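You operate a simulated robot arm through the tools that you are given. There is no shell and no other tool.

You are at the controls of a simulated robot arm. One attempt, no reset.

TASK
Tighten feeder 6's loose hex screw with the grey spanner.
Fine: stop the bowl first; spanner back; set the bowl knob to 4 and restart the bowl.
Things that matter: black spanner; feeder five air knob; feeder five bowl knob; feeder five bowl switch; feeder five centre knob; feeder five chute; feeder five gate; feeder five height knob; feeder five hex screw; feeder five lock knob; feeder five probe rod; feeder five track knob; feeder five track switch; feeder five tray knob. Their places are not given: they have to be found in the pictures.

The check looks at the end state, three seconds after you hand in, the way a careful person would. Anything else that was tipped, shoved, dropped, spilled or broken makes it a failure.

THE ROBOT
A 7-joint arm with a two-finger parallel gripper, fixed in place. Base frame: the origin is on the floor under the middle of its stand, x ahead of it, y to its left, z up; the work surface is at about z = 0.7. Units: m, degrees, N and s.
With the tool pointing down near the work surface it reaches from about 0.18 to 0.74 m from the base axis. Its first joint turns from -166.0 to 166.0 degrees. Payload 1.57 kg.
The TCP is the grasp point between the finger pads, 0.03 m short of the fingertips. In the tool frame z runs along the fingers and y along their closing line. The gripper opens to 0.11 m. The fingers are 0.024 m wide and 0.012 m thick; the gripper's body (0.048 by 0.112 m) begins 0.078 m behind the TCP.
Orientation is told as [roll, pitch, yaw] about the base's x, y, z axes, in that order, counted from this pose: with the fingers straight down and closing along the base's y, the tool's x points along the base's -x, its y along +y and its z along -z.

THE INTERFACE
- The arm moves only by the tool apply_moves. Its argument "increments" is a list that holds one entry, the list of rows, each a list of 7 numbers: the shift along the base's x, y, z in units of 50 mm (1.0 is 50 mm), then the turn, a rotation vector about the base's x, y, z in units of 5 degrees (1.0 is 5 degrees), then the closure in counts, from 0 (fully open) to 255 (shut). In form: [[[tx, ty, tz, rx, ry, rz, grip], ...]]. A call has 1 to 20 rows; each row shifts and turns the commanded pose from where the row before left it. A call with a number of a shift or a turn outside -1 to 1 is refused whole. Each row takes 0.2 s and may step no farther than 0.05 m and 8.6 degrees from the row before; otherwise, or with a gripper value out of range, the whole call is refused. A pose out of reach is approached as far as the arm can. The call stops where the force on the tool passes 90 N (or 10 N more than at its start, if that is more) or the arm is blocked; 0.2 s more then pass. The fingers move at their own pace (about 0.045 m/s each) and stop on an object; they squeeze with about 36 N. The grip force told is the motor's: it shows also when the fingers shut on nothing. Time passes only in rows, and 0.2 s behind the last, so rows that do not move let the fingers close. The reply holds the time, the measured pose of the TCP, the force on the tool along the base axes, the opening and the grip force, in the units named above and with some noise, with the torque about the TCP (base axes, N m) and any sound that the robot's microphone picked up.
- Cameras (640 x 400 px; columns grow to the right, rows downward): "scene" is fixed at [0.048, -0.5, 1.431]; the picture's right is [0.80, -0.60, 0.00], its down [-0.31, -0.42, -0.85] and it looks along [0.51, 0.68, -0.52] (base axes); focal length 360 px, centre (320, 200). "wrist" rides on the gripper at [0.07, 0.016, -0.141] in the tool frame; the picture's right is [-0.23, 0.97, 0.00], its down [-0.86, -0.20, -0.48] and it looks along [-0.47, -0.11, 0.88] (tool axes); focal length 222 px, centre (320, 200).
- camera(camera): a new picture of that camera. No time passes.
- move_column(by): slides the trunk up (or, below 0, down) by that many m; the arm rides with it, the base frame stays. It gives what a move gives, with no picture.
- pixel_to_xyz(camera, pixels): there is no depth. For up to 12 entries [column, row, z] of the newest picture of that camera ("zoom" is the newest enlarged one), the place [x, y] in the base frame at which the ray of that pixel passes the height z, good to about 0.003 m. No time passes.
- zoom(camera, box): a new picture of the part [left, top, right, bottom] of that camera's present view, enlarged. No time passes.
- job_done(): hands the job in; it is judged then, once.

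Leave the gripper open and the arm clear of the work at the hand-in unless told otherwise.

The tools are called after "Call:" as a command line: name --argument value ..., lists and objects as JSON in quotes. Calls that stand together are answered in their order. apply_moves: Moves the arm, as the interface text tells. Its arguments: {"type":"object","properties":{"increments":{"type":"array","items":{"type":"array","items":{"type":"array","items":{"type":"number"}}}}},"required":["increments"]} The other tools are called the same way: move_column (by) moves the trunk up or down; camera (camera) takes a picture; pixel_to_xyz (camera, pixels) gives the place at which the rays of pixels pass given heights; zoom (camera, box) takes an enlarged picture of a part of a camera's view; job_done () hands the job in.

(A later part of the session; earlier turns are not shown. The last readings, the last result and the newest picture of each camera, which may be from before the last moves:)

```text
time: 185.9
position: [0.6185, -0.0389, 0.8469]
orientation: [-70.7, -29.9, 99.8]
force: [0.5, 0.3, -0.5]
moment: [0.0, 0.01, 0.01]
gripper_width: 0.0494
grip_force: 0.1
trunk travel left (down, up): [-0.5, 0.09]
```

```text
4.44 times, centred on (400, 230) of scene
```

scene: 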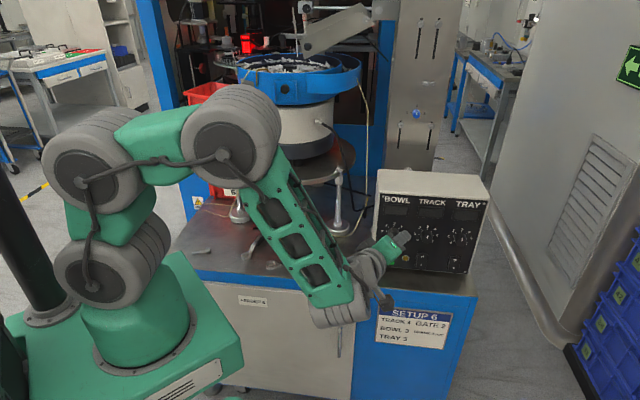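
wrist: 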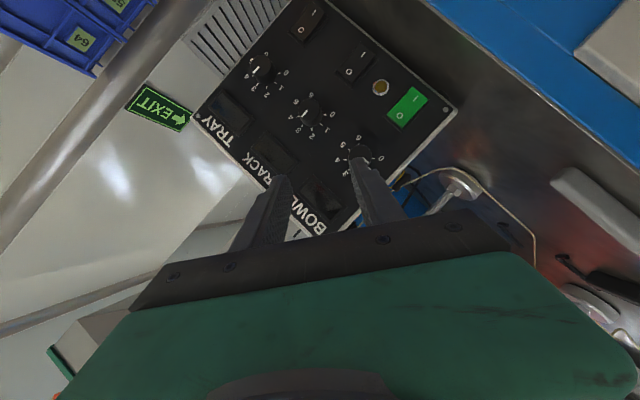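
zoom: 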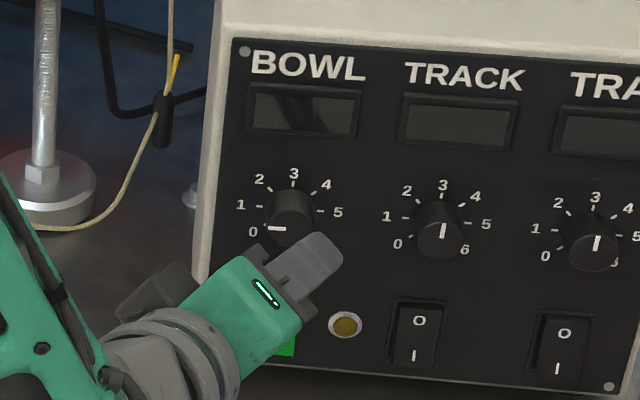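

The knob is neatly between the fingers and its pointer is at 1. I'll advance along the panel normal to the grasp depth.

Call:
apply_moves --increments '[[[0.25, 0.25, 0.03, 0, 0, 0, 140], [0.25, 0.25, 0.02, 0, 0, 0, 140], [0, 0, 0, 0, 0, 0, 140]]]'

Call:
zoom --camera "wrist" --box '[220, 90, 420, 220]'

Call:
apply_moves --increments '[[[0.1, 0.1, 0, 0, 0, 0, 140], [0.08, 0.08, 0, 0, 0, 0, 140], [0, 0, 0, 0, 0, 0, 140]]]'

Call:
zoom --camera "wrist" --box '[220, 90, 420, 220]'

Call:
zoom --camera "scene" --box '[350, 185, 450, 275]'

```text
time: 186.7
position: [0.6438, -0.0142, 0.851]
orientation: [-70.7, -29.9, 99.8]
force: [-0.1, 0.7, -0.4]
moment: [0.0, -0.02, 0.0]
gripper_width: 0.0496
grip_force: 0.1
trunk travel left (down, up): [-0.5, 0.09]
```

```text
3.08 times, centred on (320, 155) of wrist
```

zoom: 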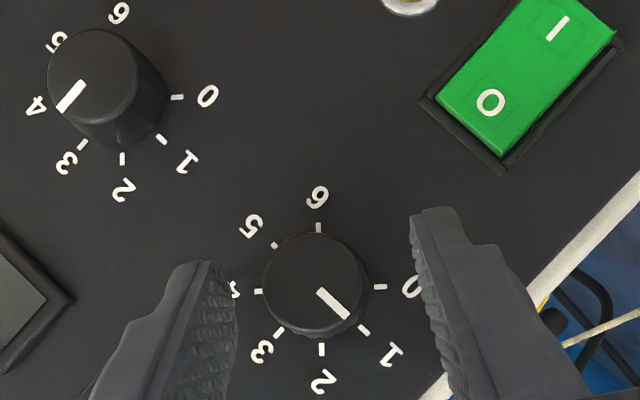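

```text
time: 187.5
position: [0.653, -0.0055, 0.852]
orientation: [-70.8, -29.9, 99.9]
force: [-0.9, 0.5, 0.7]
moment: [-0.02, 0.02, -0.01]
gripper_width: 0.0493
grip_force: 0.1
trunk travel left (down, up): [-0.5, 0.09]
```

```text
3.08 times, centred on (320, 155) of wrist
```

zoom: 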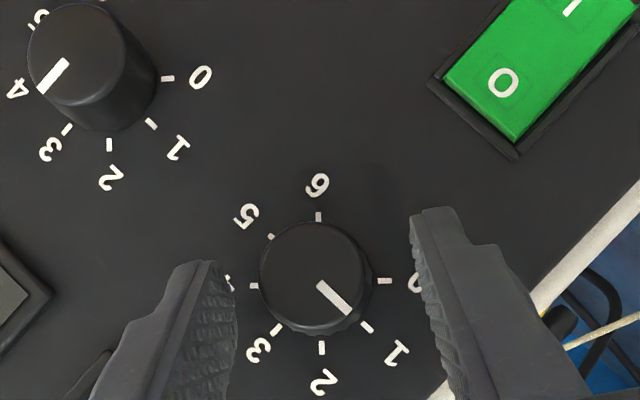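

```text
4.44 times, centred on (400, 230) of scene
```

zoom: 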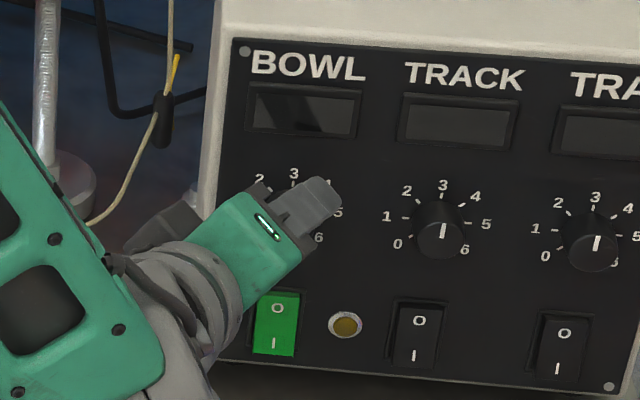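

The fingertips are now around the knob, with about 5 mm left to the panel. I'll go 2 mm deeper and close gently.

Call:
apply_moves --increments '[[[0.028, 0.028, 0, 0, 0, 0, 140], [0, 0, 0, 0, 0, 0, 170], [0, 0, 0, 0, 0, 0, 190], [0, 0, 0, 0, 0, 0, 220], [0, 0, 0, 0, 0, 0, 255], [0, 0, 0, 0, 0, 0, 255]]]'

Call:
zoom --camera "wrist" --box '[220, 90, 420, 220]'

```text
time: 188.9
position: [0.6555, -0.0037, 0.8529]
orientation: [-70.8, -29.8, 99.8]
force: [2.5, -0.9, 2.9]
moment: [-0.03, -0.02, -0.07]
gripper_width: 0.0287
grip_force: 38.6
trunk travel left (down, up): [-0.5, 0.09]
```

```text
3.08 times, centred on (320, 155) of wrist
```

zoom: 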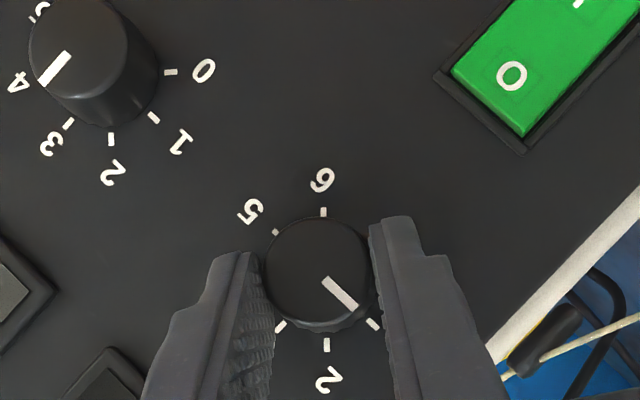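

The knob is gripped (28.7 mm). I'll rotate about the knob axis in the clockwise sense, first 20°, and check that it turns.

Call:
apply_moves --increments '[[[0.0093, -0.0093, 0.0172, 0.707, 0.707, 0, 255], [0.0105, -0.0105, 0.0162, 0.707, 0.707, 0, 255], [0.0115, -0.0115, 0.0148, 0.707, 0.707, 0, 255], [0.0122, -0.0122, 0.0132, 0.707, 0.707, 0, 255], [0, 0, 0, 0, 0, 0, 255]]]'

Call:
zoom --camera "wrist" --box '[220, 90, 420, 220]'

```text
time: 190.1
position: [0.6579, -0.0061, 0.8555]
orientation: [-54.5, -45.3, 89.6]
force: [1.8, -8.9, 3.9]
moment: [-0.21, 0.08, -0.46]
gripper_width: 0.0284
grip_force: 39.1
trunk travel left (down, up): [-0.5, 0.09]
```

```text
3.08 times, centred on (320, 155) of wrist
```

zoom: 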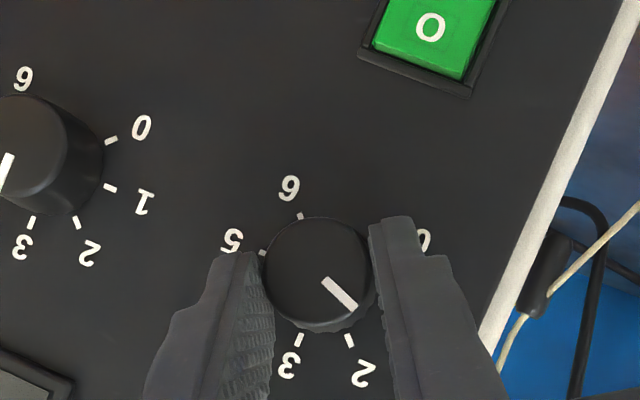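

The knob turns with the gripper, and the pointer is now about midway from 1 to 2. I'll continue in 20° stages.

Call:
apply_moves --increments '[[[0.013, -0.013, 0.0118, 0.707, 0.707, 0, 255], [0.0137, -0.0137, 0.01, 0.707, 0.707, 0, 255], [0.0141, -0.0141, 0.0084, 0.707, 0.707, 0, 255], [0.0147, -0.0147, 0.0064, 0.707, 0.707, 0, 255], [0, 0, 0, 0, 0, 0, 255]]]'

Call:
apply_moves --increments '[[[0.0151, -0.0151, 0.0048, 0.707, 0.707, 0, 255], [0.0153, -0.0153, 0.0028, 0.707, 0.707, 0, 255], [0.0154, -0.0154, 0.001, 0.707, 0.707, 0, 255], [0, 0, 0, 0, 0, 0, 255]]]'

Call:
zoom --camera "wrist" --box '[220, 90, 420, 220]'

```text
time: 191.3
position: [0.661, -0.0095, 0.8584]
orientation: [-28.1, -57.0, 69.1]
force: [-0.9, -11.9, 6.7]
moment: [-0.13, -0.04, -0.25]
gripper_width: 0.0288
grip_force: 39.1
trunk travel left (down, up): [-0.5, 0.09]
```

```text
time: 192.3
position: [0.6621, -0.0127, 0.8587]
orientation: [0.0, -60.2, 45.0]
force: [6.2, -10.1, 8.8]
moment: [0.15, -0.3, -0.24]
gripper_width: 0.0289
grip_force: 38.3
trunk travel left (down, up): [-0.5, 0.09]
```

```text
3.08 times, centred on (320, 155) of wrist
```

zoom: 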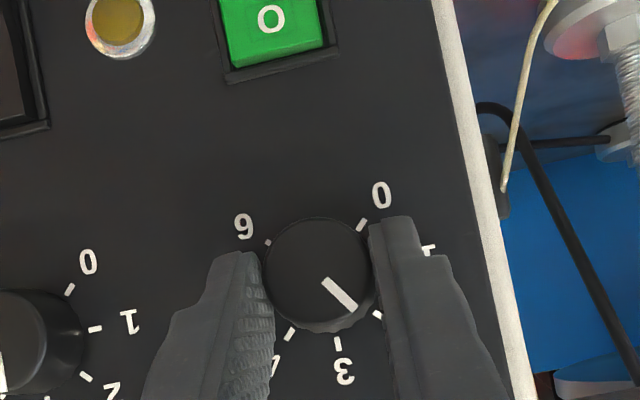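

Halfway: the pointer has passed 2 toward 3. I'll continue another 25°.

Call:
apply_moves --increments '[[[0.0154, -0.0154, 0.003, 0.707, 0.707, 0, 255], [0.0153, -0.0153, 0.002, 0.707, 0.707, 0, 255], [0.0151, -0.0151, -0.002, 0.707, 0.707, 0, 255], [0, 0, 0, 0, 0, 0, 255]]]'

Call:
apply_moves --increments '[[[0.0147, -0.0147, -0.004, 0.707, 0.707, 0, 255], [0.0141, -0.0141, -0.006, 0.707, 0.707, 0, 255], [0, 0, 0, 0, 0, 0, 255]]]'

Call:
zoom --camera "wrist" --box '[220, 90, 420, 220]'

Call:
camera --camera "scene"

```text
time: 193.3
position: [0.6654, -0.0133, 0.8573]
orientation: [28.2, -56.8, 20.8]
force: [10.2, -4.7, 13.4]
moment: [0.38, -0.53, -0.3]
gripper_width: 0.0287
grip_force: 38.4
trunk travel left (down, up): [-0.5, 0.09]
```

```text
time: 194.1
position: [0.6662, -0.0146, 0.8578]
orientation: [42.9, -51.5, 8.6]
force: [10.1, -4.1, 7.6]
moment: [0.27, -0.33, -0.32]
gripper_width: 0.0283
grip_force: 38.4
trunk travel left (down, up): [-0.5, 0.09]
```

```text
3.08 times, centred on (320, 155) of wrist
```

zoom: 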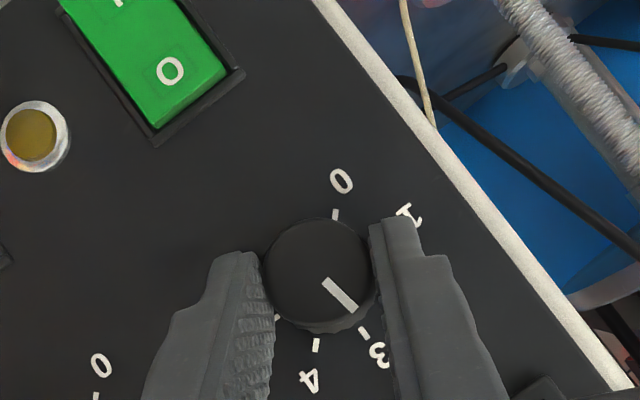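

```text
taken
```

scene: 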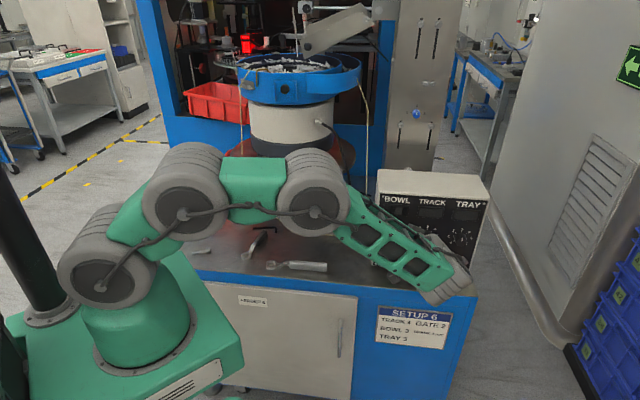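

The pointer is now at about 3. I'll open the fingers and swing the hand back 50° around the knob for a second grip.

Call:
apply_moves --increments '[[[0, 0, 0, 0, 0, 0, 190], [0, 0, 0, 0, 0, 0, 165], [0, 0, 0, 0, 0, 0, 140], [0, 0, 0, 0, 0, 0, 140]]]'

Call:
zoom --camera "wrist" --box '[220, 90, 420, 220]'

```text
time: 195.1
position: [0.6663, -0.0153, 0.8566]
orientation: [42.9, -51.8, 8.8]
force: [-0.6, 0.6, 0.3]
moment: [0.0, -0.02, 0.01]
gripper_width: 0.0495
grip_force: 0.0
trunk travel left (down, up): [-0.5, 0.09]
```

```text
3.08 times, centred on (320, 155) of wrist
```

zoom: 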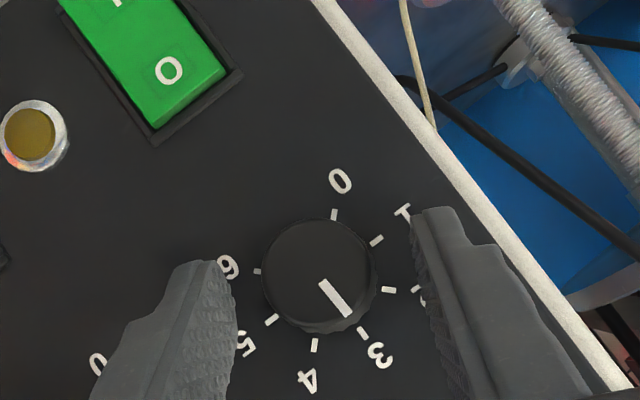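

The pointer reads about 3.05. I'll swing back 50° with the fingers open around the knob, then grip again.

Call:
apply_moves --increments '[[[-0.0141, 0.0141, 0.0084, -0.707, -0.707, 0, 140], [-0.0147, 0.0147, 0.0064, -0.707, -0.707, 0, 140], [-0.0151, 0.0151, 0.0048, -0.707, -0.707, 0, 140], [-0.0153, 0.0153, 0.0028, -0.707, -0.707, 0, 140], [-0.0154, 0.0154, 0.001, -0.707, -0.707, 0, 140], [-0.0154, 0.0154, -0.001, -0.707, -0.707, 0, 140], [-0.0153, 0.0153, -0.0028, -0.707, -0.707, 0, 140], [-0.0151, 0.0151, -0.0048, -0.707, -0.707, 0, 140], [-0.0147, 0.0147, -0.0064, -0.707, -0.707, 0, 140], [-0.0141, 0.0141, -0.0084, -0.707, -0.707, 0, 140], [0, 0, 0, 0, 0, 0, 140]]]'

Call:
zoom --camera "wrist" --box '[220, 90, 420, 220]'

```text
time: 197.5
position: [0.6591, -0.0067, 0.8577]
orientation: [-43.2, -51.8, 81.2]
force: [0.6, 0.7, 0.0]
moment: [0.0, 0.0, -0.02]
gripper_width: 0.0497
grip_force: 0.1
trunk travel left (down, up): [-0.5, 0.09]
```

```text
3.08 times, centred on (320, 155) of wrist
```

zoom: 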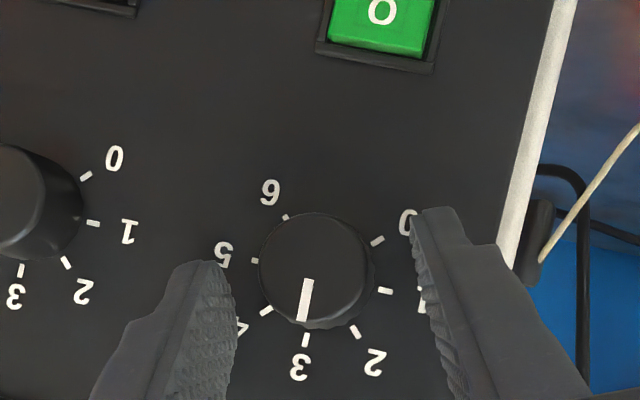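

The pointer clearly reads 3. I'll close on the knob again and turn about 37.5° more to bring it to 4.

Call:
apply_moves --increments '[[[0, 0, 0, 0, 0, 0, 170], [0, 0, 0, 0, 0, 0, 190], [0, 0, 0, 0, 0, 0, 220], [0, 0, 0, 0, 0, 0, 255], [0, 0, 0, 0, 0, 0, 255]]]'

Call:
apply_moves --increments '[[[0.0141, -0.0141, 0.0084, 0.707, 0.707, 0, 255], [0.0147, -0.0147, 0.0064, 0.707, 0.707, 0, 255], [0.0151, -0.0151, 0.0048, 0.707, 0.707, 0, 255], [0.0153, -0.0153, 0.0028, 0.707, 0.707, 0, 255], [0.0154, -0.0154, 0.001, 0.707, 0.707, 0, 255], [0, 0, 0, 0, 0, 0, 255]]]'

Call:
zoom --camera "wrist" --box '[220, 90, 420, 220]'

```text
time: 198.7
position: [0.6595, -0.0075, 0.8583]
orientation: [-43.1, -51.7, 81.1]
force: [4.3, -2.8, 2.2]
moment: [-0.04, -0.01, -0.19]
gripper_width: 0.0288
grip_force: 38.9
trunk travel left (down, up): [-0.5, 0.09]
```

```text
time: 200.1
position: [0.6642, -0.0104, 0.86]
orientation: [0.0, -60.1, 44.9]
force: [8.9, -8.0, 10.2]
moment: [0.03, -0.26, -0.37]
gripper_width: 0.0288
grip_force: 38.8
trunk travel left (down, up): [-0.5, 0.09]
```

```text
3.08 times, centred on (320, 155) of wrist
```

zoom: 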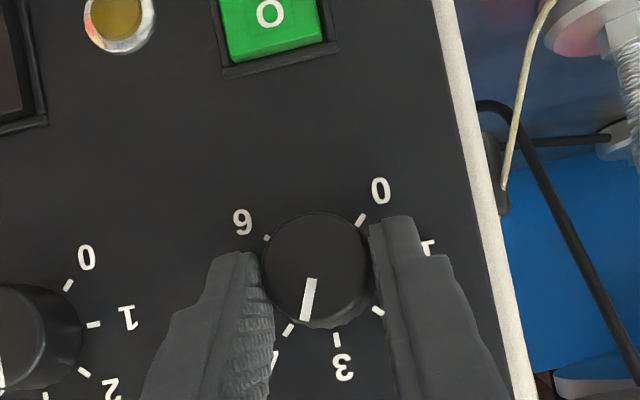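

The pointer is between 3 and 4. I'll go 12.5° more.

Call:
apply_moves --increments '[[[0.0154, -0.0154, 0.002, 0.707, 0.707, 0, 255], [0.0153, -0.0153, 0, 0.707, 0.707, 0, 255], [0.0076, -0.0076, -0.001, 0.354, 0.354, 0, 255], [0, 0, 0, 0, 0, 0, 255]]]'

Call:
zoom --camera "wrist" --box '[260, 110, 380, 220]'

```text
time: 201.1
position: [0.6657, -0.0113, 0.8575]
orientation: [23.9, -57.7, 24.3]
force: [12.4, -8.6, 14.5]
moment: [0.45, -0.66, -0.5]
gripper_width: 0.029
grip_force: 38.5
trunk travel left (down, up): [-0.5, 0.09]
```

```text
3.64 times, centred on (320, 165) of wrist
```

zoom: 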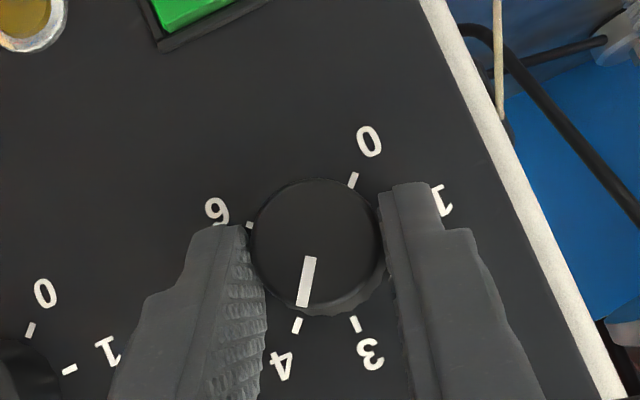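

The pointer is a few degrees short of the 4 tick, reading about 3.9. I'll turn 4.5° more.

Call:
apply_moves --increments '[[[0.013, -0.013, -0.004, 0.636, 0.636, 0, 255], [0, 0, 0, 0, 0, 0, 255]]]'

Call:
zoom --camera "wrist" --box '[270, 125, 370, 215]'

```text
time: 201.7
position: [0.6663, -0.0138, 0.8594]
orientation: [31.4, -56.0, 17.8]
force: [13.2, -10.5, 15.8]
moment: [0.23, -0.5, -0.54]
gripper_width: 0.0287
grip_force: 37.9
trunk travel left (down, up): [-0.5, 0.09]
```

```text
4.44 times, centred on (320, 170) of wrist
```

zoom: 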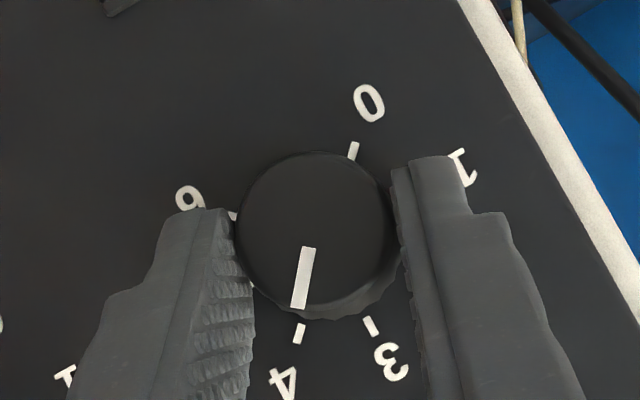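

It's closer, about 4–5° short by the tick's line. I'll turn 4.5° more and view it face-on afterwards.

Call:
apply_moves --increments '[[[0.0125, -0.0125, -0.006, 0.636, 0.636, 0, 255], [0, 0, 0, 0, 0, 0, 255]]]'

Call:
zoom --camera "wrist" --box '[270, 125, 370, 215]'

```text
time: 202.3
position: [0.6665, -0.0141, 0.859]
orientation: [38.3, -53.7, 12.4]
force: [13.0, -14.9, 14.3]
moment: [0.24, -0.49, -0.6]
gripper_width: 0.0289
grip_force: 39.3
trunk travel left (down, up): [-0.5, 0.09]
```

```text
4.44 times, centred on (320, 170) of wrist
```

zoom: 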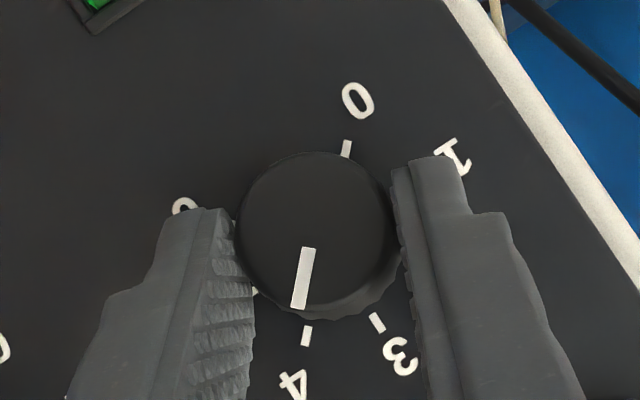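

The pointer line and the 4 tick are now parallel and aligned once parallax is allowed for. I'll open the fingers and back straight out to check from the scene camera.

Call:
apply_moves --increments '[[[0, 0, 0, 0, 0, 0, 190], [0, 0, 0, 0, 0, 0, 165], [0, 0, 0, 0, 0, 0, 140], [0, 0, 0, 0, 0, 0, 140]]]'

Call:
zoom --camera "wrist" --box '[270, 125, 370, 215]'

Call:
apply_moves --increments '[[[-0.25, -0.25, 0, 0, 0, 0, 140], [-0.3, -0.3, 0, 0, 0, 0, 140], [-0.4, -0.4, 0.1, 0, 0, 0, 140], [-0.4, -0.4, 0.2, 0, 0, 0, 140], [0, 0, 0, 0, 0, 0, 140]]]'

Call:
camera --camera "scene"

Call:
zoom --camera "scene" --box '[365, 205, 435, 275]'

```text
time: 203.3
position: [0.6657, -0.0127, 0.8568]
orientation: [38.2, -53.5, 12.4]
force: [0.3, 0.5, 0.2]
moment: [0.01, 0.02, 0.01]
gripper_width: 0.0496
grip_force: 0.2
trunk travel left (down, up): [-0.5, 0.09]
```

```text
4.44 times, centred on (320, 170) of wrist
```

zoom: 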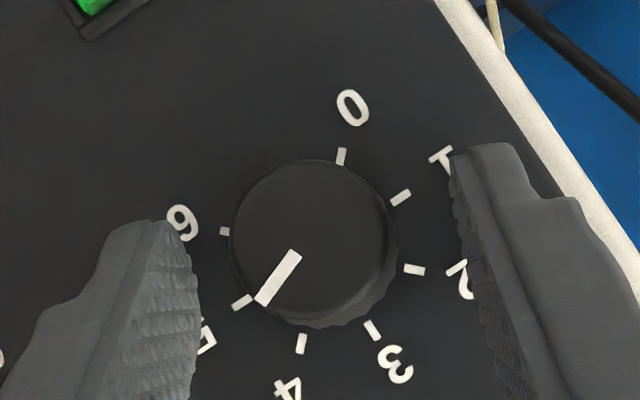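

```text
time: 204.5
position: [0.5979, -0.0804, 0.8726]
orientation: [38.2, -53.7, 12.6]
force: [0.1, 0.9, 0.5]
moment: [0.01, -0.01, 0.01]
gripper_width: 0.0498
grip_force: 0.0
trunk travel left (down, up): [-0.5, 0.09]
```

```text
taken
```

scene: 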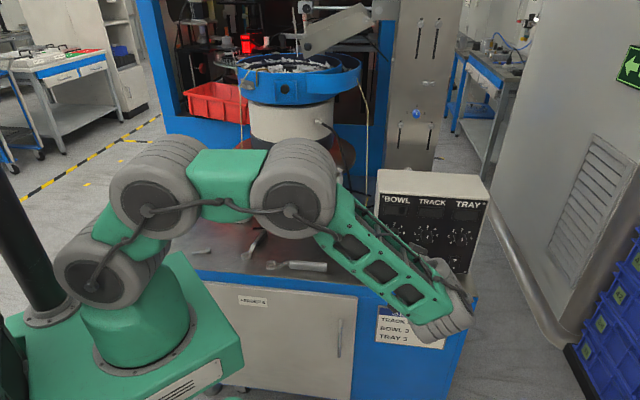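

```text
5.71 times, centred on (400, 240) of scene
```

zoom: 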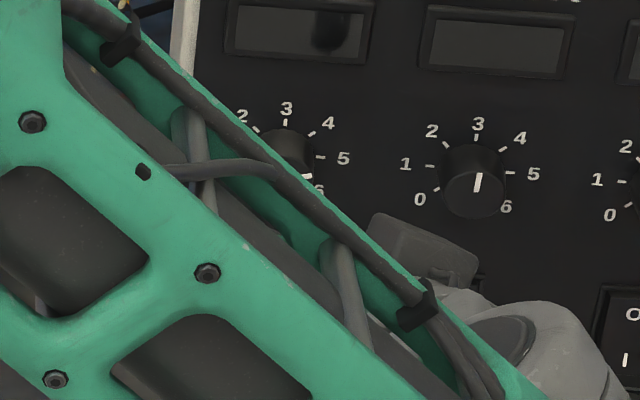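

When the fingers opened, the stored side force dragged the knob on past 4, and it now points to about 4.6. I'll look at it from here, then regrip and turn it back, this time easing the side force before letting go.

Call:
camera --camera "wrist"

Call:
zoom --camera "wrist" --box '[280, 110, 400, 200]'

```text
taken
```

wrist: 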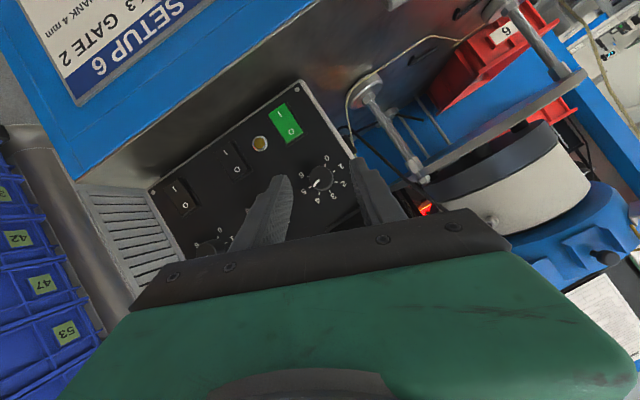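

```text
4.44 times, centred on (340, 155) of wrist
```

zoom: 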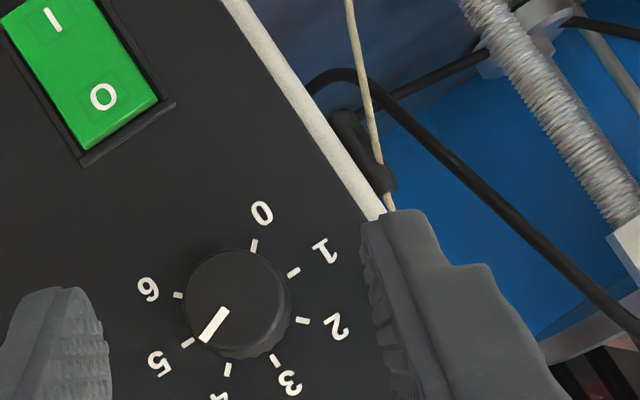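

The pointer is at about 4.6, so I must turn it back about 23°. From the two grips I recomputed the knob axis as s≈0.478, z≈0.844, a few millimetres right of what I used, which explains the stored side force. I'll rotate to +10° and line up again with the corrected centre.

Call:
apply_moves --increments '[[[0.2, 0.2, -0.1, -0.707, -0.707, 0, 140], [0.2, 0.2, -0.1, -0.707, -0.707, 0, 140], [0.236, 0.21, -0.08, -0.212, -0.212, 0, 140], [0, 0, 0, 0, 0, 0, 140]]]'

Call:
zoom --camera "wrist" --box '[220, 90, 420, 220]'

```text
time: 205.5
position: [0.6304, -0.0496, 0.8581]
orientation: [19.3, -58.6, 28.2]
force: [-0.8, -0.2, 0.6]
moment: [-0.03, 0.01, 0.01]
gripper_width: 0.0497
grip_force: 0.0
trunk travel left (down, up): [-0.5, 0.09]
```

```text
3.08 times, centred on (320, 155) of wrist
```

zoom: 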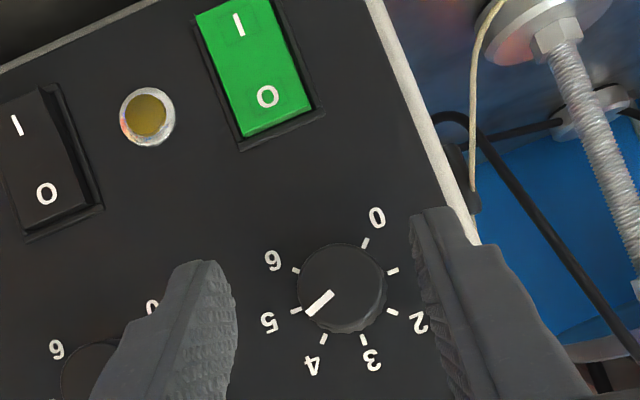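

The knob is centred for the fingers when parallax is considered. I'll advance to the grasp depth in steps.

Call:
apply_moves --increments '[[[0.25, 0.25, 0, 0, 0, 0, 140], [0.25, 0.25, 0, 0, 0, 0, 140], [0.12, 0.12, 0, 0, 0, 0, 140], [0.08, 0.08, 0, 0, 0, 0, 140], [0, 0, 0, 0, 0, 0, 140]]]'

Call:
zoom --camera "wrist" --box '[220, 90, 420, 220]'

```text
time: 206.7
position: [0.665, -0.0152, 0.8588]
orientation: [19.4, -58.5, 28.2]
force: [-0.2, 0.2, 0.4]
moment: [0.03, 0.0, 0.01]
gripper_width: 0.0496
grip_force: 0.1
trunk travel left (down, up): [-0.5, 0.09]
```

```text
3.08 times, centred on (320, 155) of wrist
```

zoom: 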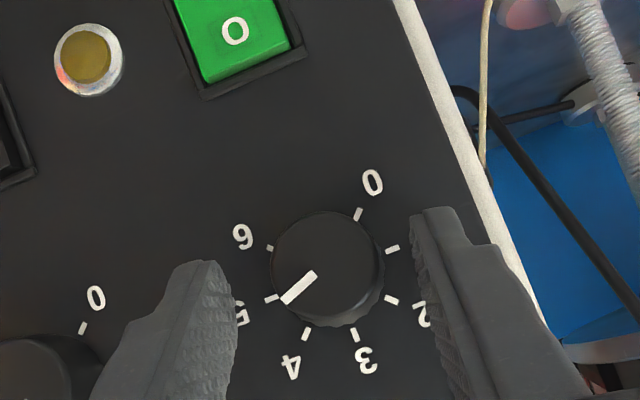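

Centred, with the pointer at about 4.58. I'll close, then turn back 23°, with the hand moving on the corrected circle.

Call:
apply_moves --increments '[[[0, 0, 0, 0, 0, 0, 170], [0, 0, 0, 0, 0, 0, 190], [0, 0, 0, 0, 0, 0, 220], [0, 0, 0, 0, 0, 0, 255], [0, 0, 0, 0, 0, 0, 255]]]'

Call:
zoom --camera "wrist" --box '[220, 90, 420, 220]'

```text
time: 207.9
position: [0.6631, -0.0139, 0.8588]
orientation: [19.5, -58.5, 28.2]
force: [-8.8, 7.8, 1.5]
moment: [0.2, 0.01, 0.36]
gripper_width: 0.0286
grip_force: 38.1
trunk travel left (down, up): [-0.5, 0.09]
```

```text
3.08 times, centred on (320, 155) of wrist
```

zoom: 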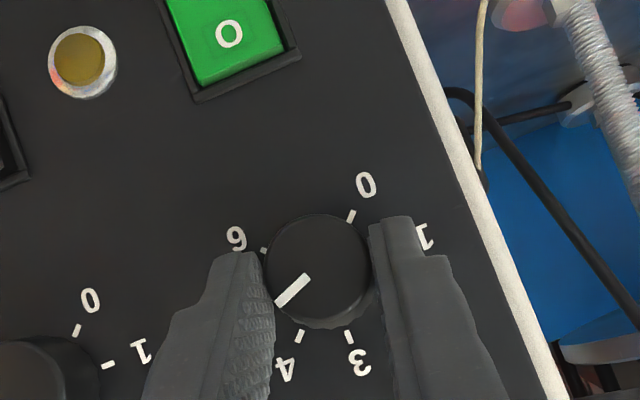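

The grip shows about 12 N pushing left, so the hand is slightly right of centre. I'll shift 1.5 mm left to relieve that, then turn back in 5° steps.

Call:
apply_moves --increments '[[[-0.021, 0.021, 0, 0, 0, 0, 255], [0, 0, 0, 0, 0, 0, 255]]]'

Call:
apply_moves --increments '[[[-0.0181, 0.0181, 0.003, -0.707, -0.707, 0, 255], [-0.0182, 0.0182, 0.001, -0.707, -0.707, 0, 255], [0, 0, 0, 0, 0, 0, 255]]]'

Call:
zoom --camera "wrist" --box '[220, 90, 420, 220]'

```text
time: 208.5
position: [0.6634, -0.0143, 0.8587]
orientation: [19.4, -58.5, 28.0]
force: [-7.9, 8.0, -3.3]
moment: [0.3, -0.09, 0.21]
gripper_width: 0.0285
grip_force: 38.4
trunk travel left (down, up): [-0.5, 0.09]
```

```text
time: 209.3
position: [0.6612, -0.0126, 0.8589]
orientation: [0.0, -60.0, 45.0]
force: [-13.3, 7.1, 0.5]
moment: [0.07, 0.23, 0.3]
gripper_width: 0.0287
grip_force: 38.4
trunk travel left (down, up): [-0.5, 0.09]
```

```text
3.08 times, centred on (320, 155) of wrist
```

zoom: 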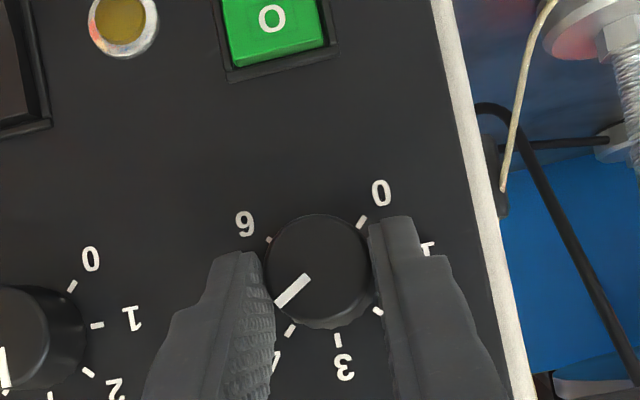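

Still about 14 N leftward. I'll shift the command 2 mm more to the left and see the force drop.

Call:
apply_moves --increments '[[[-0.028, 0.028, 0, 0, 0, 0, 255], [0, 0, 0, 0, 0, 0, 255]]]'

Call:
apply_moves --increments '[[[-0.0182, 0.0182, -0.001, -0.707, -0.707, 0, 255], [-0.0181, 0.0181, -0.003, -0.707, -0.707, 0, 255], [0, 0, 0, 0, 0, 0, 255]]]'

Call:
zoom --camera "wrist" --box '[260, 110, 380, 220]'

```text
time: 209.9
position: [0.6611, -0.0129, 0.8592]
orientation: [-0.3, -60.0, 45.0]
force: [-7.2, 2.1, 2.7]
moment: [-0.41, 0.54, 0.24]
gripper_width: 0.0286
grip_force: 38.1
trunk travel left (down, up): [-0.5, 0.09]
```

```text
time: 210.7
position: [0.6594, -0.0111, 0.8595]
orientation: [-19.5, -58.5, 61.6]
force: [-2.3, -5.0, -1.2]
moment: [0.03, -0.07, -0.28]
gripper_width: 0.0283
grip_force: 38.3
trunk travel left (down, up): [-0.5, 0.09]
```

```text
3.64 times, centred on (320, 165) of wrist
```

zoom: 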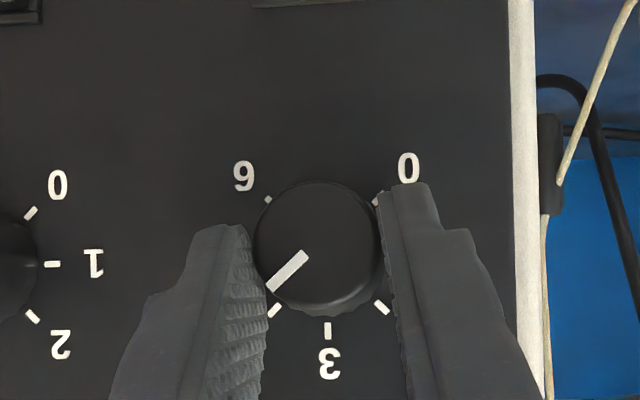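

Forces are now small. The pointer is a little past 4, about 4.1–4.2. I'll turn back 4.5° more.

Call:
apply_moves --increments '[[[-0.0168, 0.0168, -0.005, -0.636, -0.636, 0, 255], [0, 0, 0, 0, 0, 0, 255]]]'

Call:
zoom --camera "wrist" --box '[275, 125, 375, 215]'

```text
time: 211.3
position: [0.6597, -0.0111, 0.8593]
orientation: [-27.5, -57.0, 68.5]
force: [2.1, -4.7, -1.0]
moment: [-0.39, 0.28, -0.21]
gripper_width: 0.0284
grip_force: 38.3
trunk travel left (down, up): [-0.5, 0.09]
```

```text
4.44 times, centred on (325, 170) of wrist
```

zoom: 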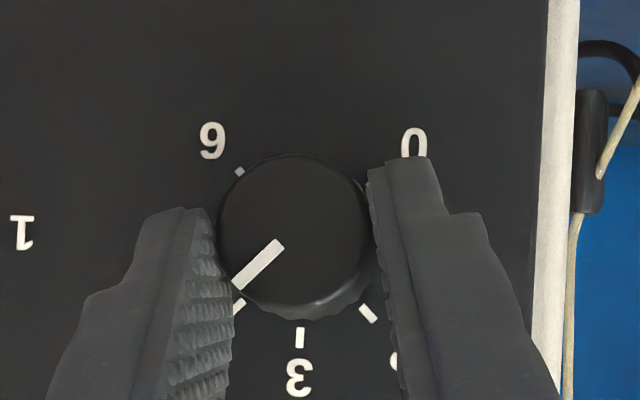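

It reads about 4.05 now. I'll turn 2° more and then release, with the side forces this low.

Call:
apply_moves --increments '[[[-0.008, 0.008, -0.003, -0.28, -0.28, 0, 255], [0, 0, 0, 0, 0, 0, 255]]]'

Call:
zoom --camera "wrist" --box '[275, 125, 375, 215]'

```text
time: 211.9
position: [0.6585, -0.0094, 0.8595]
orientation: [-30.5, -56.2, 71.0]
force: [4.8, -5.2, -4.9]
moment: [0.23, -0.32, -0.19]
gripper_width: 0.0283
grip_force: 38.5
trunk travel left (down, up): [-0.5, 0.09]
```

```text
4.44 times, centred on (325, 170) of wrist
```

zoom: 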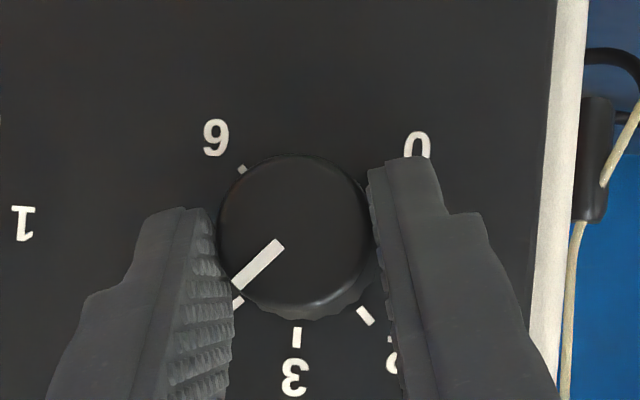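

The pointer reads 4.0. I'll nudge half a millimetre to null the remaining side force and then open slowly.

Call:
apply_moves --increments '[[[0.01, -0.01, -0.01, 0, 0, 0, 255], [0, 0, 0, 0, 0, 0, 255]]]'

```text
time: 212.5
position: [0.6589, -0.011, 0.8585]
orientation: [-30.6, -56.2, 71.1]
force: [-0.9, -7.7, -0.5]
moment: [-0.43, 0.33, -0.25]
gripper_width: 0.0285
grip_force: 38.0
trunk travel left (down, up): [-0.5, 0.09]
```

Side force is only about 5 N and torque about the knob is near zero. I'll open gently.

Call:
apply_moves --increments '[[[0, 0, 0, 0, 0, 0, 188], [0, 0, 0, 0, 0, 0, 184], [0, 0, 0, 0, 0, 0, 178], [0, 0, 0, 0, 0, 0, 165], [0, 0, 0, 0, 0, 0, 140], [0, 0, 0, 0, 0, 0, 140]]]'

Call:
zoom --camera "wrist" --box '[275, 125, 375, 215]'

```text
time: 213.9
position: [0.6585, -0.0093, 0.8585]
orientation: [-30.6, -56.1, 71.0]
force: [-0.4, -0.2, -0.1]
moment: [0.01, -0.01, 0.01]
gripper_width: 0.0495
grip_force: 0.1
trunk travel left (down, up): [-0.5, 0.09]
```

```text
4.44 times, centred on (325, 170) of wrist
```

zoom: 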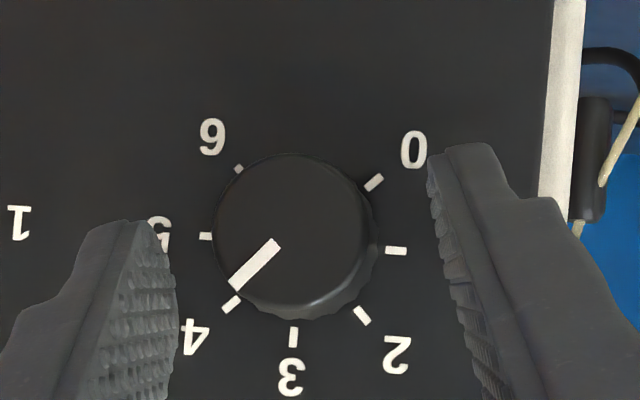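

The pointer sits right on 4. I'll retreat straight back from the panel, then check from the scene camera.

Call:
apply_moves --increments '[[[-0.25, -0.25, 0, 0, 0, 0, 140], [-0.3, -0.3, 0, 0, 0, 0, 140], [-0.4, -0.4, 0.1, 0, 0, 0, 140], [-0.4, -0.4, 0.2, 0, 0, 0, 140], [0, 0, 0, 0, 0, 0, 140]]]'

Call:
zoom --camera "scene" --box '[365, 205, 435, 275]'

Call:
zoom --camera "wrist" --box '[260, 90, 400, 200]'

```text
time: 215.1
position: [0.5916, -0.0766, 0.8711]
orientation: [-30.6, -56.2, 71.1]
force: [-0.4, 0.1, 0.1]
moment: [0.01, -0.02, -0.01]
gripper_width: 0.0497
grip_force: 0.1
trunk travel left (down, up): [-0.5, 0.09]
```

```text
5.71 times, centred on (400, 240) of scene
```

zoom: 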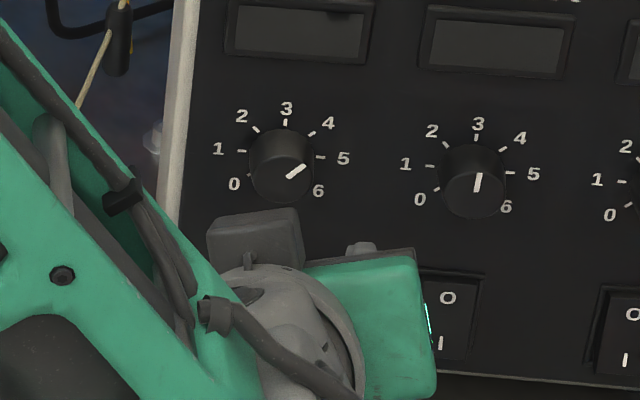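

```text
3.64 times, centred on (330, 145) of wrist
```

zoom: 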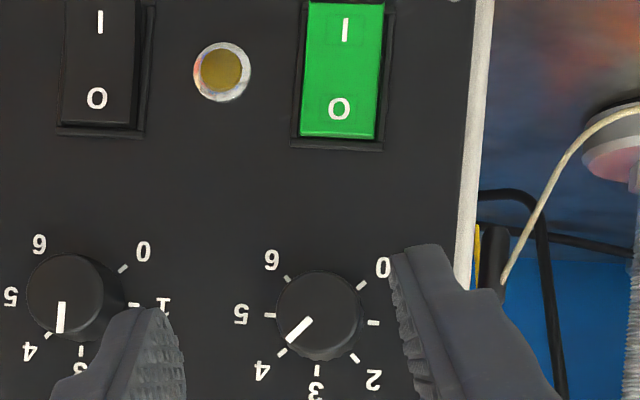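

From here it reads close to 4. I'll zoom tighter in both views to check the pointer against the tick.

Call:
zoom --camera "scene" --box '[382, 225, 408, 245]'

Call:
zoom --camera "wrist" --box '[305, 165, 352, 200]'

```text
16.00 times, centred on (395, 235) of scene
```

zoom: 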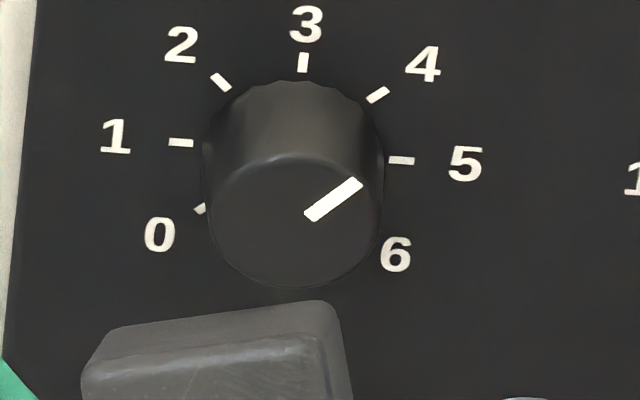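

```text
11.43 times, centred on (328, 182) of wrist
```

zoom: 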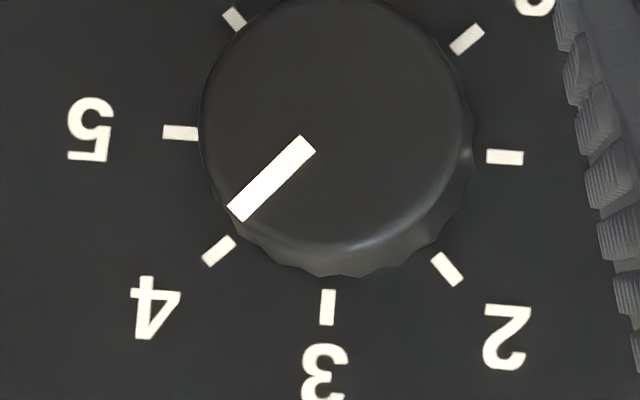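

The pointer is parallel to the 4 tick in the scene view, so the knob is at 4. Now I'll restart the bowl: shut the fingers, bring the tool level in roll at 50° pitch, and line up in front of the lower "I" half of the bowl switch.

Call:
apply_moves --increments '[[[0, 0, 0, 0.583, 0.583, 0, 255], [0, 0, -0.1, 0.583, 0.583, 0, 255], [0, 0, -0.2, 0.583, 0.583, 0, 255], [0, 0, -0.3, 0.583, 0.583, 0, 255], [0.1, 0.1, -0.4, -0.707, 0.707, 0, 255], [0.1, 0.1, -0.4, -0.707, 0.707, 0, 255], [0.2, 0.15, -0.4, 0, 0, 0, 255], [0.2, 0.2, -0.4, 0, 0, 0, 255], [0.2, 0.2, -0.1, 0, 0, 0, 255], [0, 0, 0, 0, 0, 0, 255]]]'

Call:
zoom --camera "wrist" --box '[220, 60, 420, 200]'

Call:
zoom --camera "scene" --box '[350, 170, 490, 290]'

```text
time: 217.3
position: [0.6321, -0.0399, 0.7569]
orientation: [0.1, -50.0, 44.7]
force: [-0.2, -0.5, 0.0]
moment: [0.02, -0.02, 0.0]
gripper_width: 0.0
grip_force: 21.1
trunk travel left (down, up): [-0.5, 0.09]
```

```text
2.86 times, centred on (320, 130) of wrist
```

zoom: 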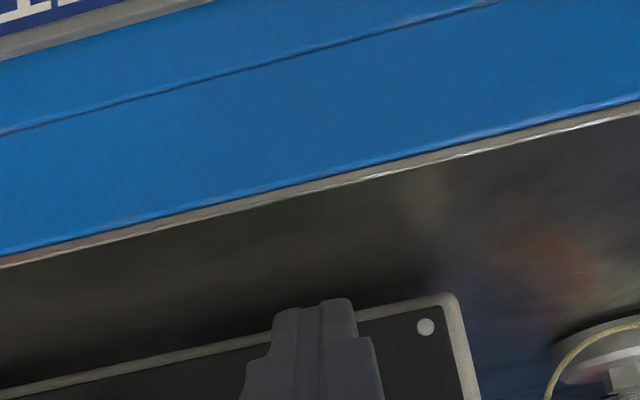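

```text
3.33 times, centred on (420, 230) of scene
```

zoom: 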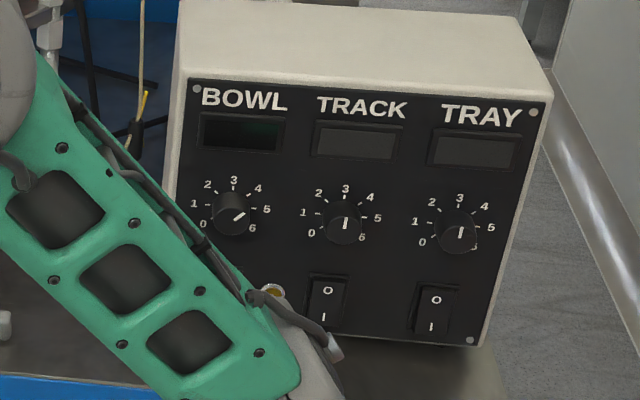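

I'm lined up, about 35 mm short of the switch. I'll move to just short of contact and check the view.

Call:
apply_moves --increments '[[[0.2, 0.2, 0, 0, 0, 0, 255], [0.15, 0.15, -0.02, 0, 0, 0, 255], [0, 0, 0, 0, 0, 0, 255]]]'

Call:
zoom --camera "wrist" --box '[220, 60, 420, 200]'

```text
time: 218.1
position: [0.6486, -0.0208, 0.7549]
orientation: [0.1, -50.0, 44.8]
force: [-0.7, -0.5, 0.1]
moment: [0.01, -0.01, -0.02]
gripper_width: 0.0
grip_force: 21.9
trunk travel left (down, up): [-0.5, 0.09]
```

```text
2.86 times, centred on (320, 130) of wrist
```

zoom: 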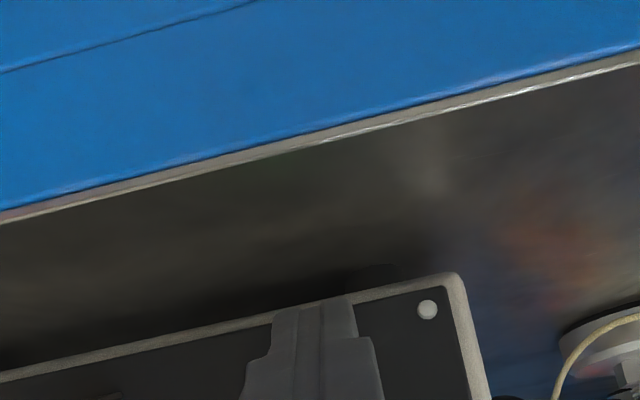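

The fingertip covers the "I" half. I'll press forward in small steps.

Call:
apply_moves --increments '[[[0.057, 0.055, 0, 0, 0, 0, 255], [0.057, 0.055, 0, 0, 0, 0, 255], [0.04, 0.04, 0, 0, 0, 0, 255]]]'

Call:
zoom --camera "scene" --box '[350, 170, 490, 290]'

```text
time: 218.9
position: [0.6556, -0.0144, 0.7584]
orientation: [0.1, -49.9, 44.8]
force: [0.1, 0.4, 0.5]
moment: [0.02, 0.05, -0.02]
gripper_width: 0.0
grip_force: 21.5
trunk travel left (down, up): [-0.5, 0.09]
```

```text
3.33 times, centred on (420, 230) of scene
```

zoom: 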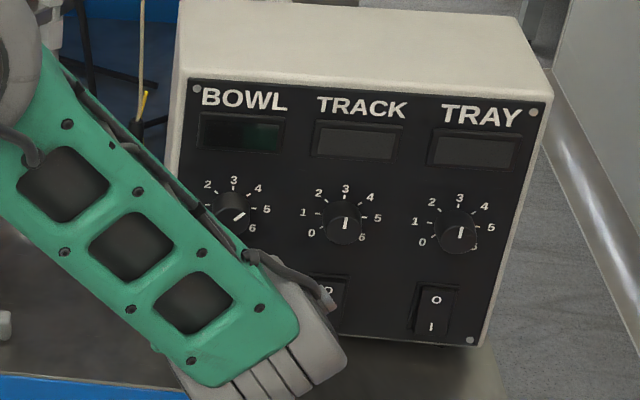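

No contact yet. I'll continue 2 mm at a time.

Call:
apply_moves --increments '[[[0.03, 0.03, 0, 0, 0, 0, 255], [0.03, 0.03, 0, 0, 0, 0, 255], [0, 0, 0, 0, 0, 0, 255]]]'

Call:
zoom --camera "scene" --box '[350, 170, 490, 290]'

Call:
zoom --camera "wrist" --box '[220, 60, 420, 200]'

```text
time: 219.7
position: [0.6591, -0.011, 0.7567]
orientation: [0.2, -49.9, 44.7]
force: [-13.5, -10.0, 2.7]
moment: [0.08, 0.18, 0.1]
gripper_width: 0.0
grip_force: 20.9
trunk travel left (down, up): [-0.5, 0.09]
```

```text
3.33 times, centred on (420, 230) of scene
```

zoom: 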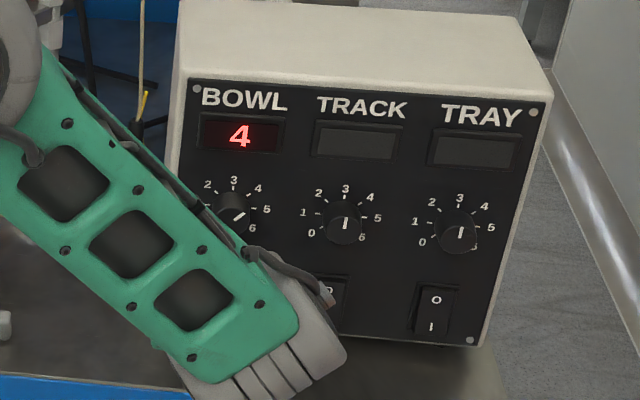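

```text
2.86 times, centred on (320, 130) of wrist
```

zoom: 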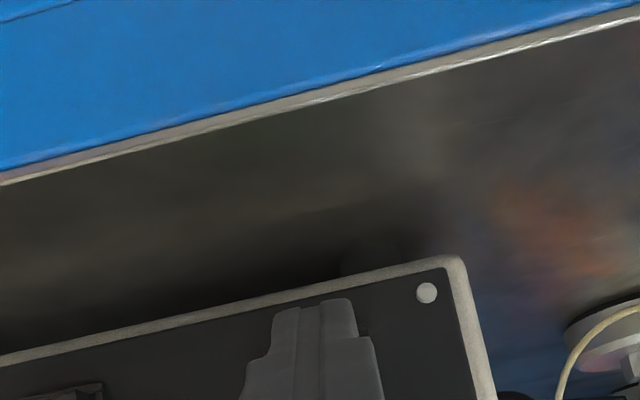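

The bowl display lights up and reads 4. I'll back straight off the switch.

Call:
apply_moves --increments '[[[-0.2, -0.2, 0, 0, 0, 0, 255], [-0.4, -0.4, 0.1, 0, 0, 0, 255], [-0.4, -0.4, 0.4, 0, 0, 0, 255], [-0.4, -0.4, 0.6, 0, 0, 0, 255], [-0.4, -0.4, 0.6, 0, 0, 0, 255], [0, 0, 0, 0, 0, 0, 255]]]'

Call:
camera --camera "scene"

Call:
zoom --camera "scene" --box '[350, 170, 490, 290]'

Call:
zoom --camera "wrist" --box '[220, 40, 420, 180]'

```text
time: 221.1
position: [0.5706, -0.1005, 0.8431]
orientation: [0.1, -49.9, 44.8]
force: [-0.4, 0.0, 0.0]
moment: [0.03, -0.02, 0.01]
gripper_width: 0.0
grip_force: 21.2
trunk travel left (down, up): [-0.5, 0.09]
```

```text
taken
```

scene: 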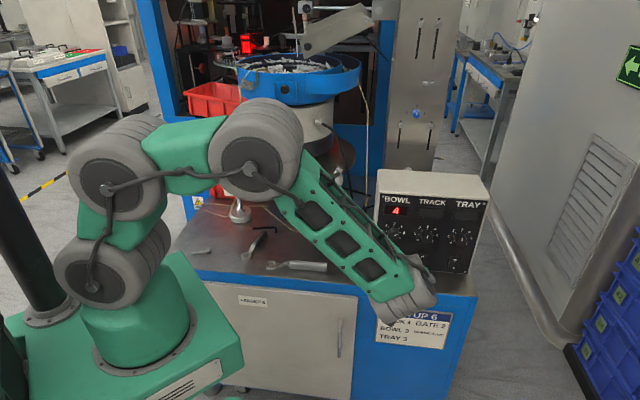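

```text
3.33 times, centred on (420, 230) of scene
```

zoom: 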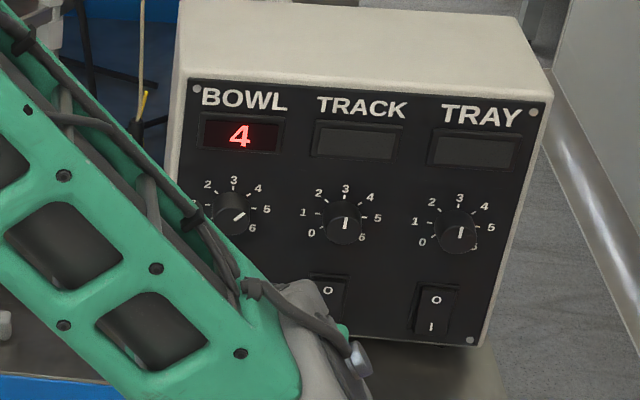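

```text
2.86 times, centred on (320, 110) of wrist
```

zoom: 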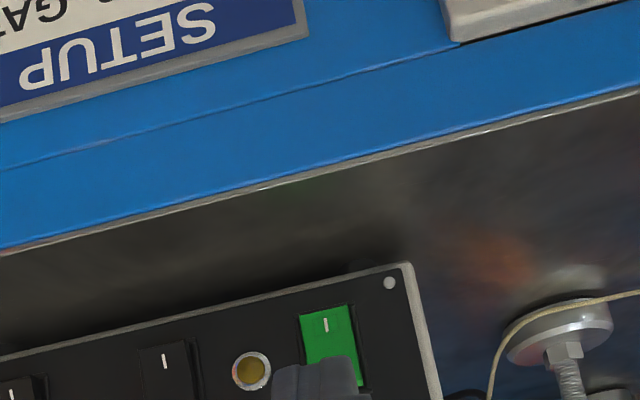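

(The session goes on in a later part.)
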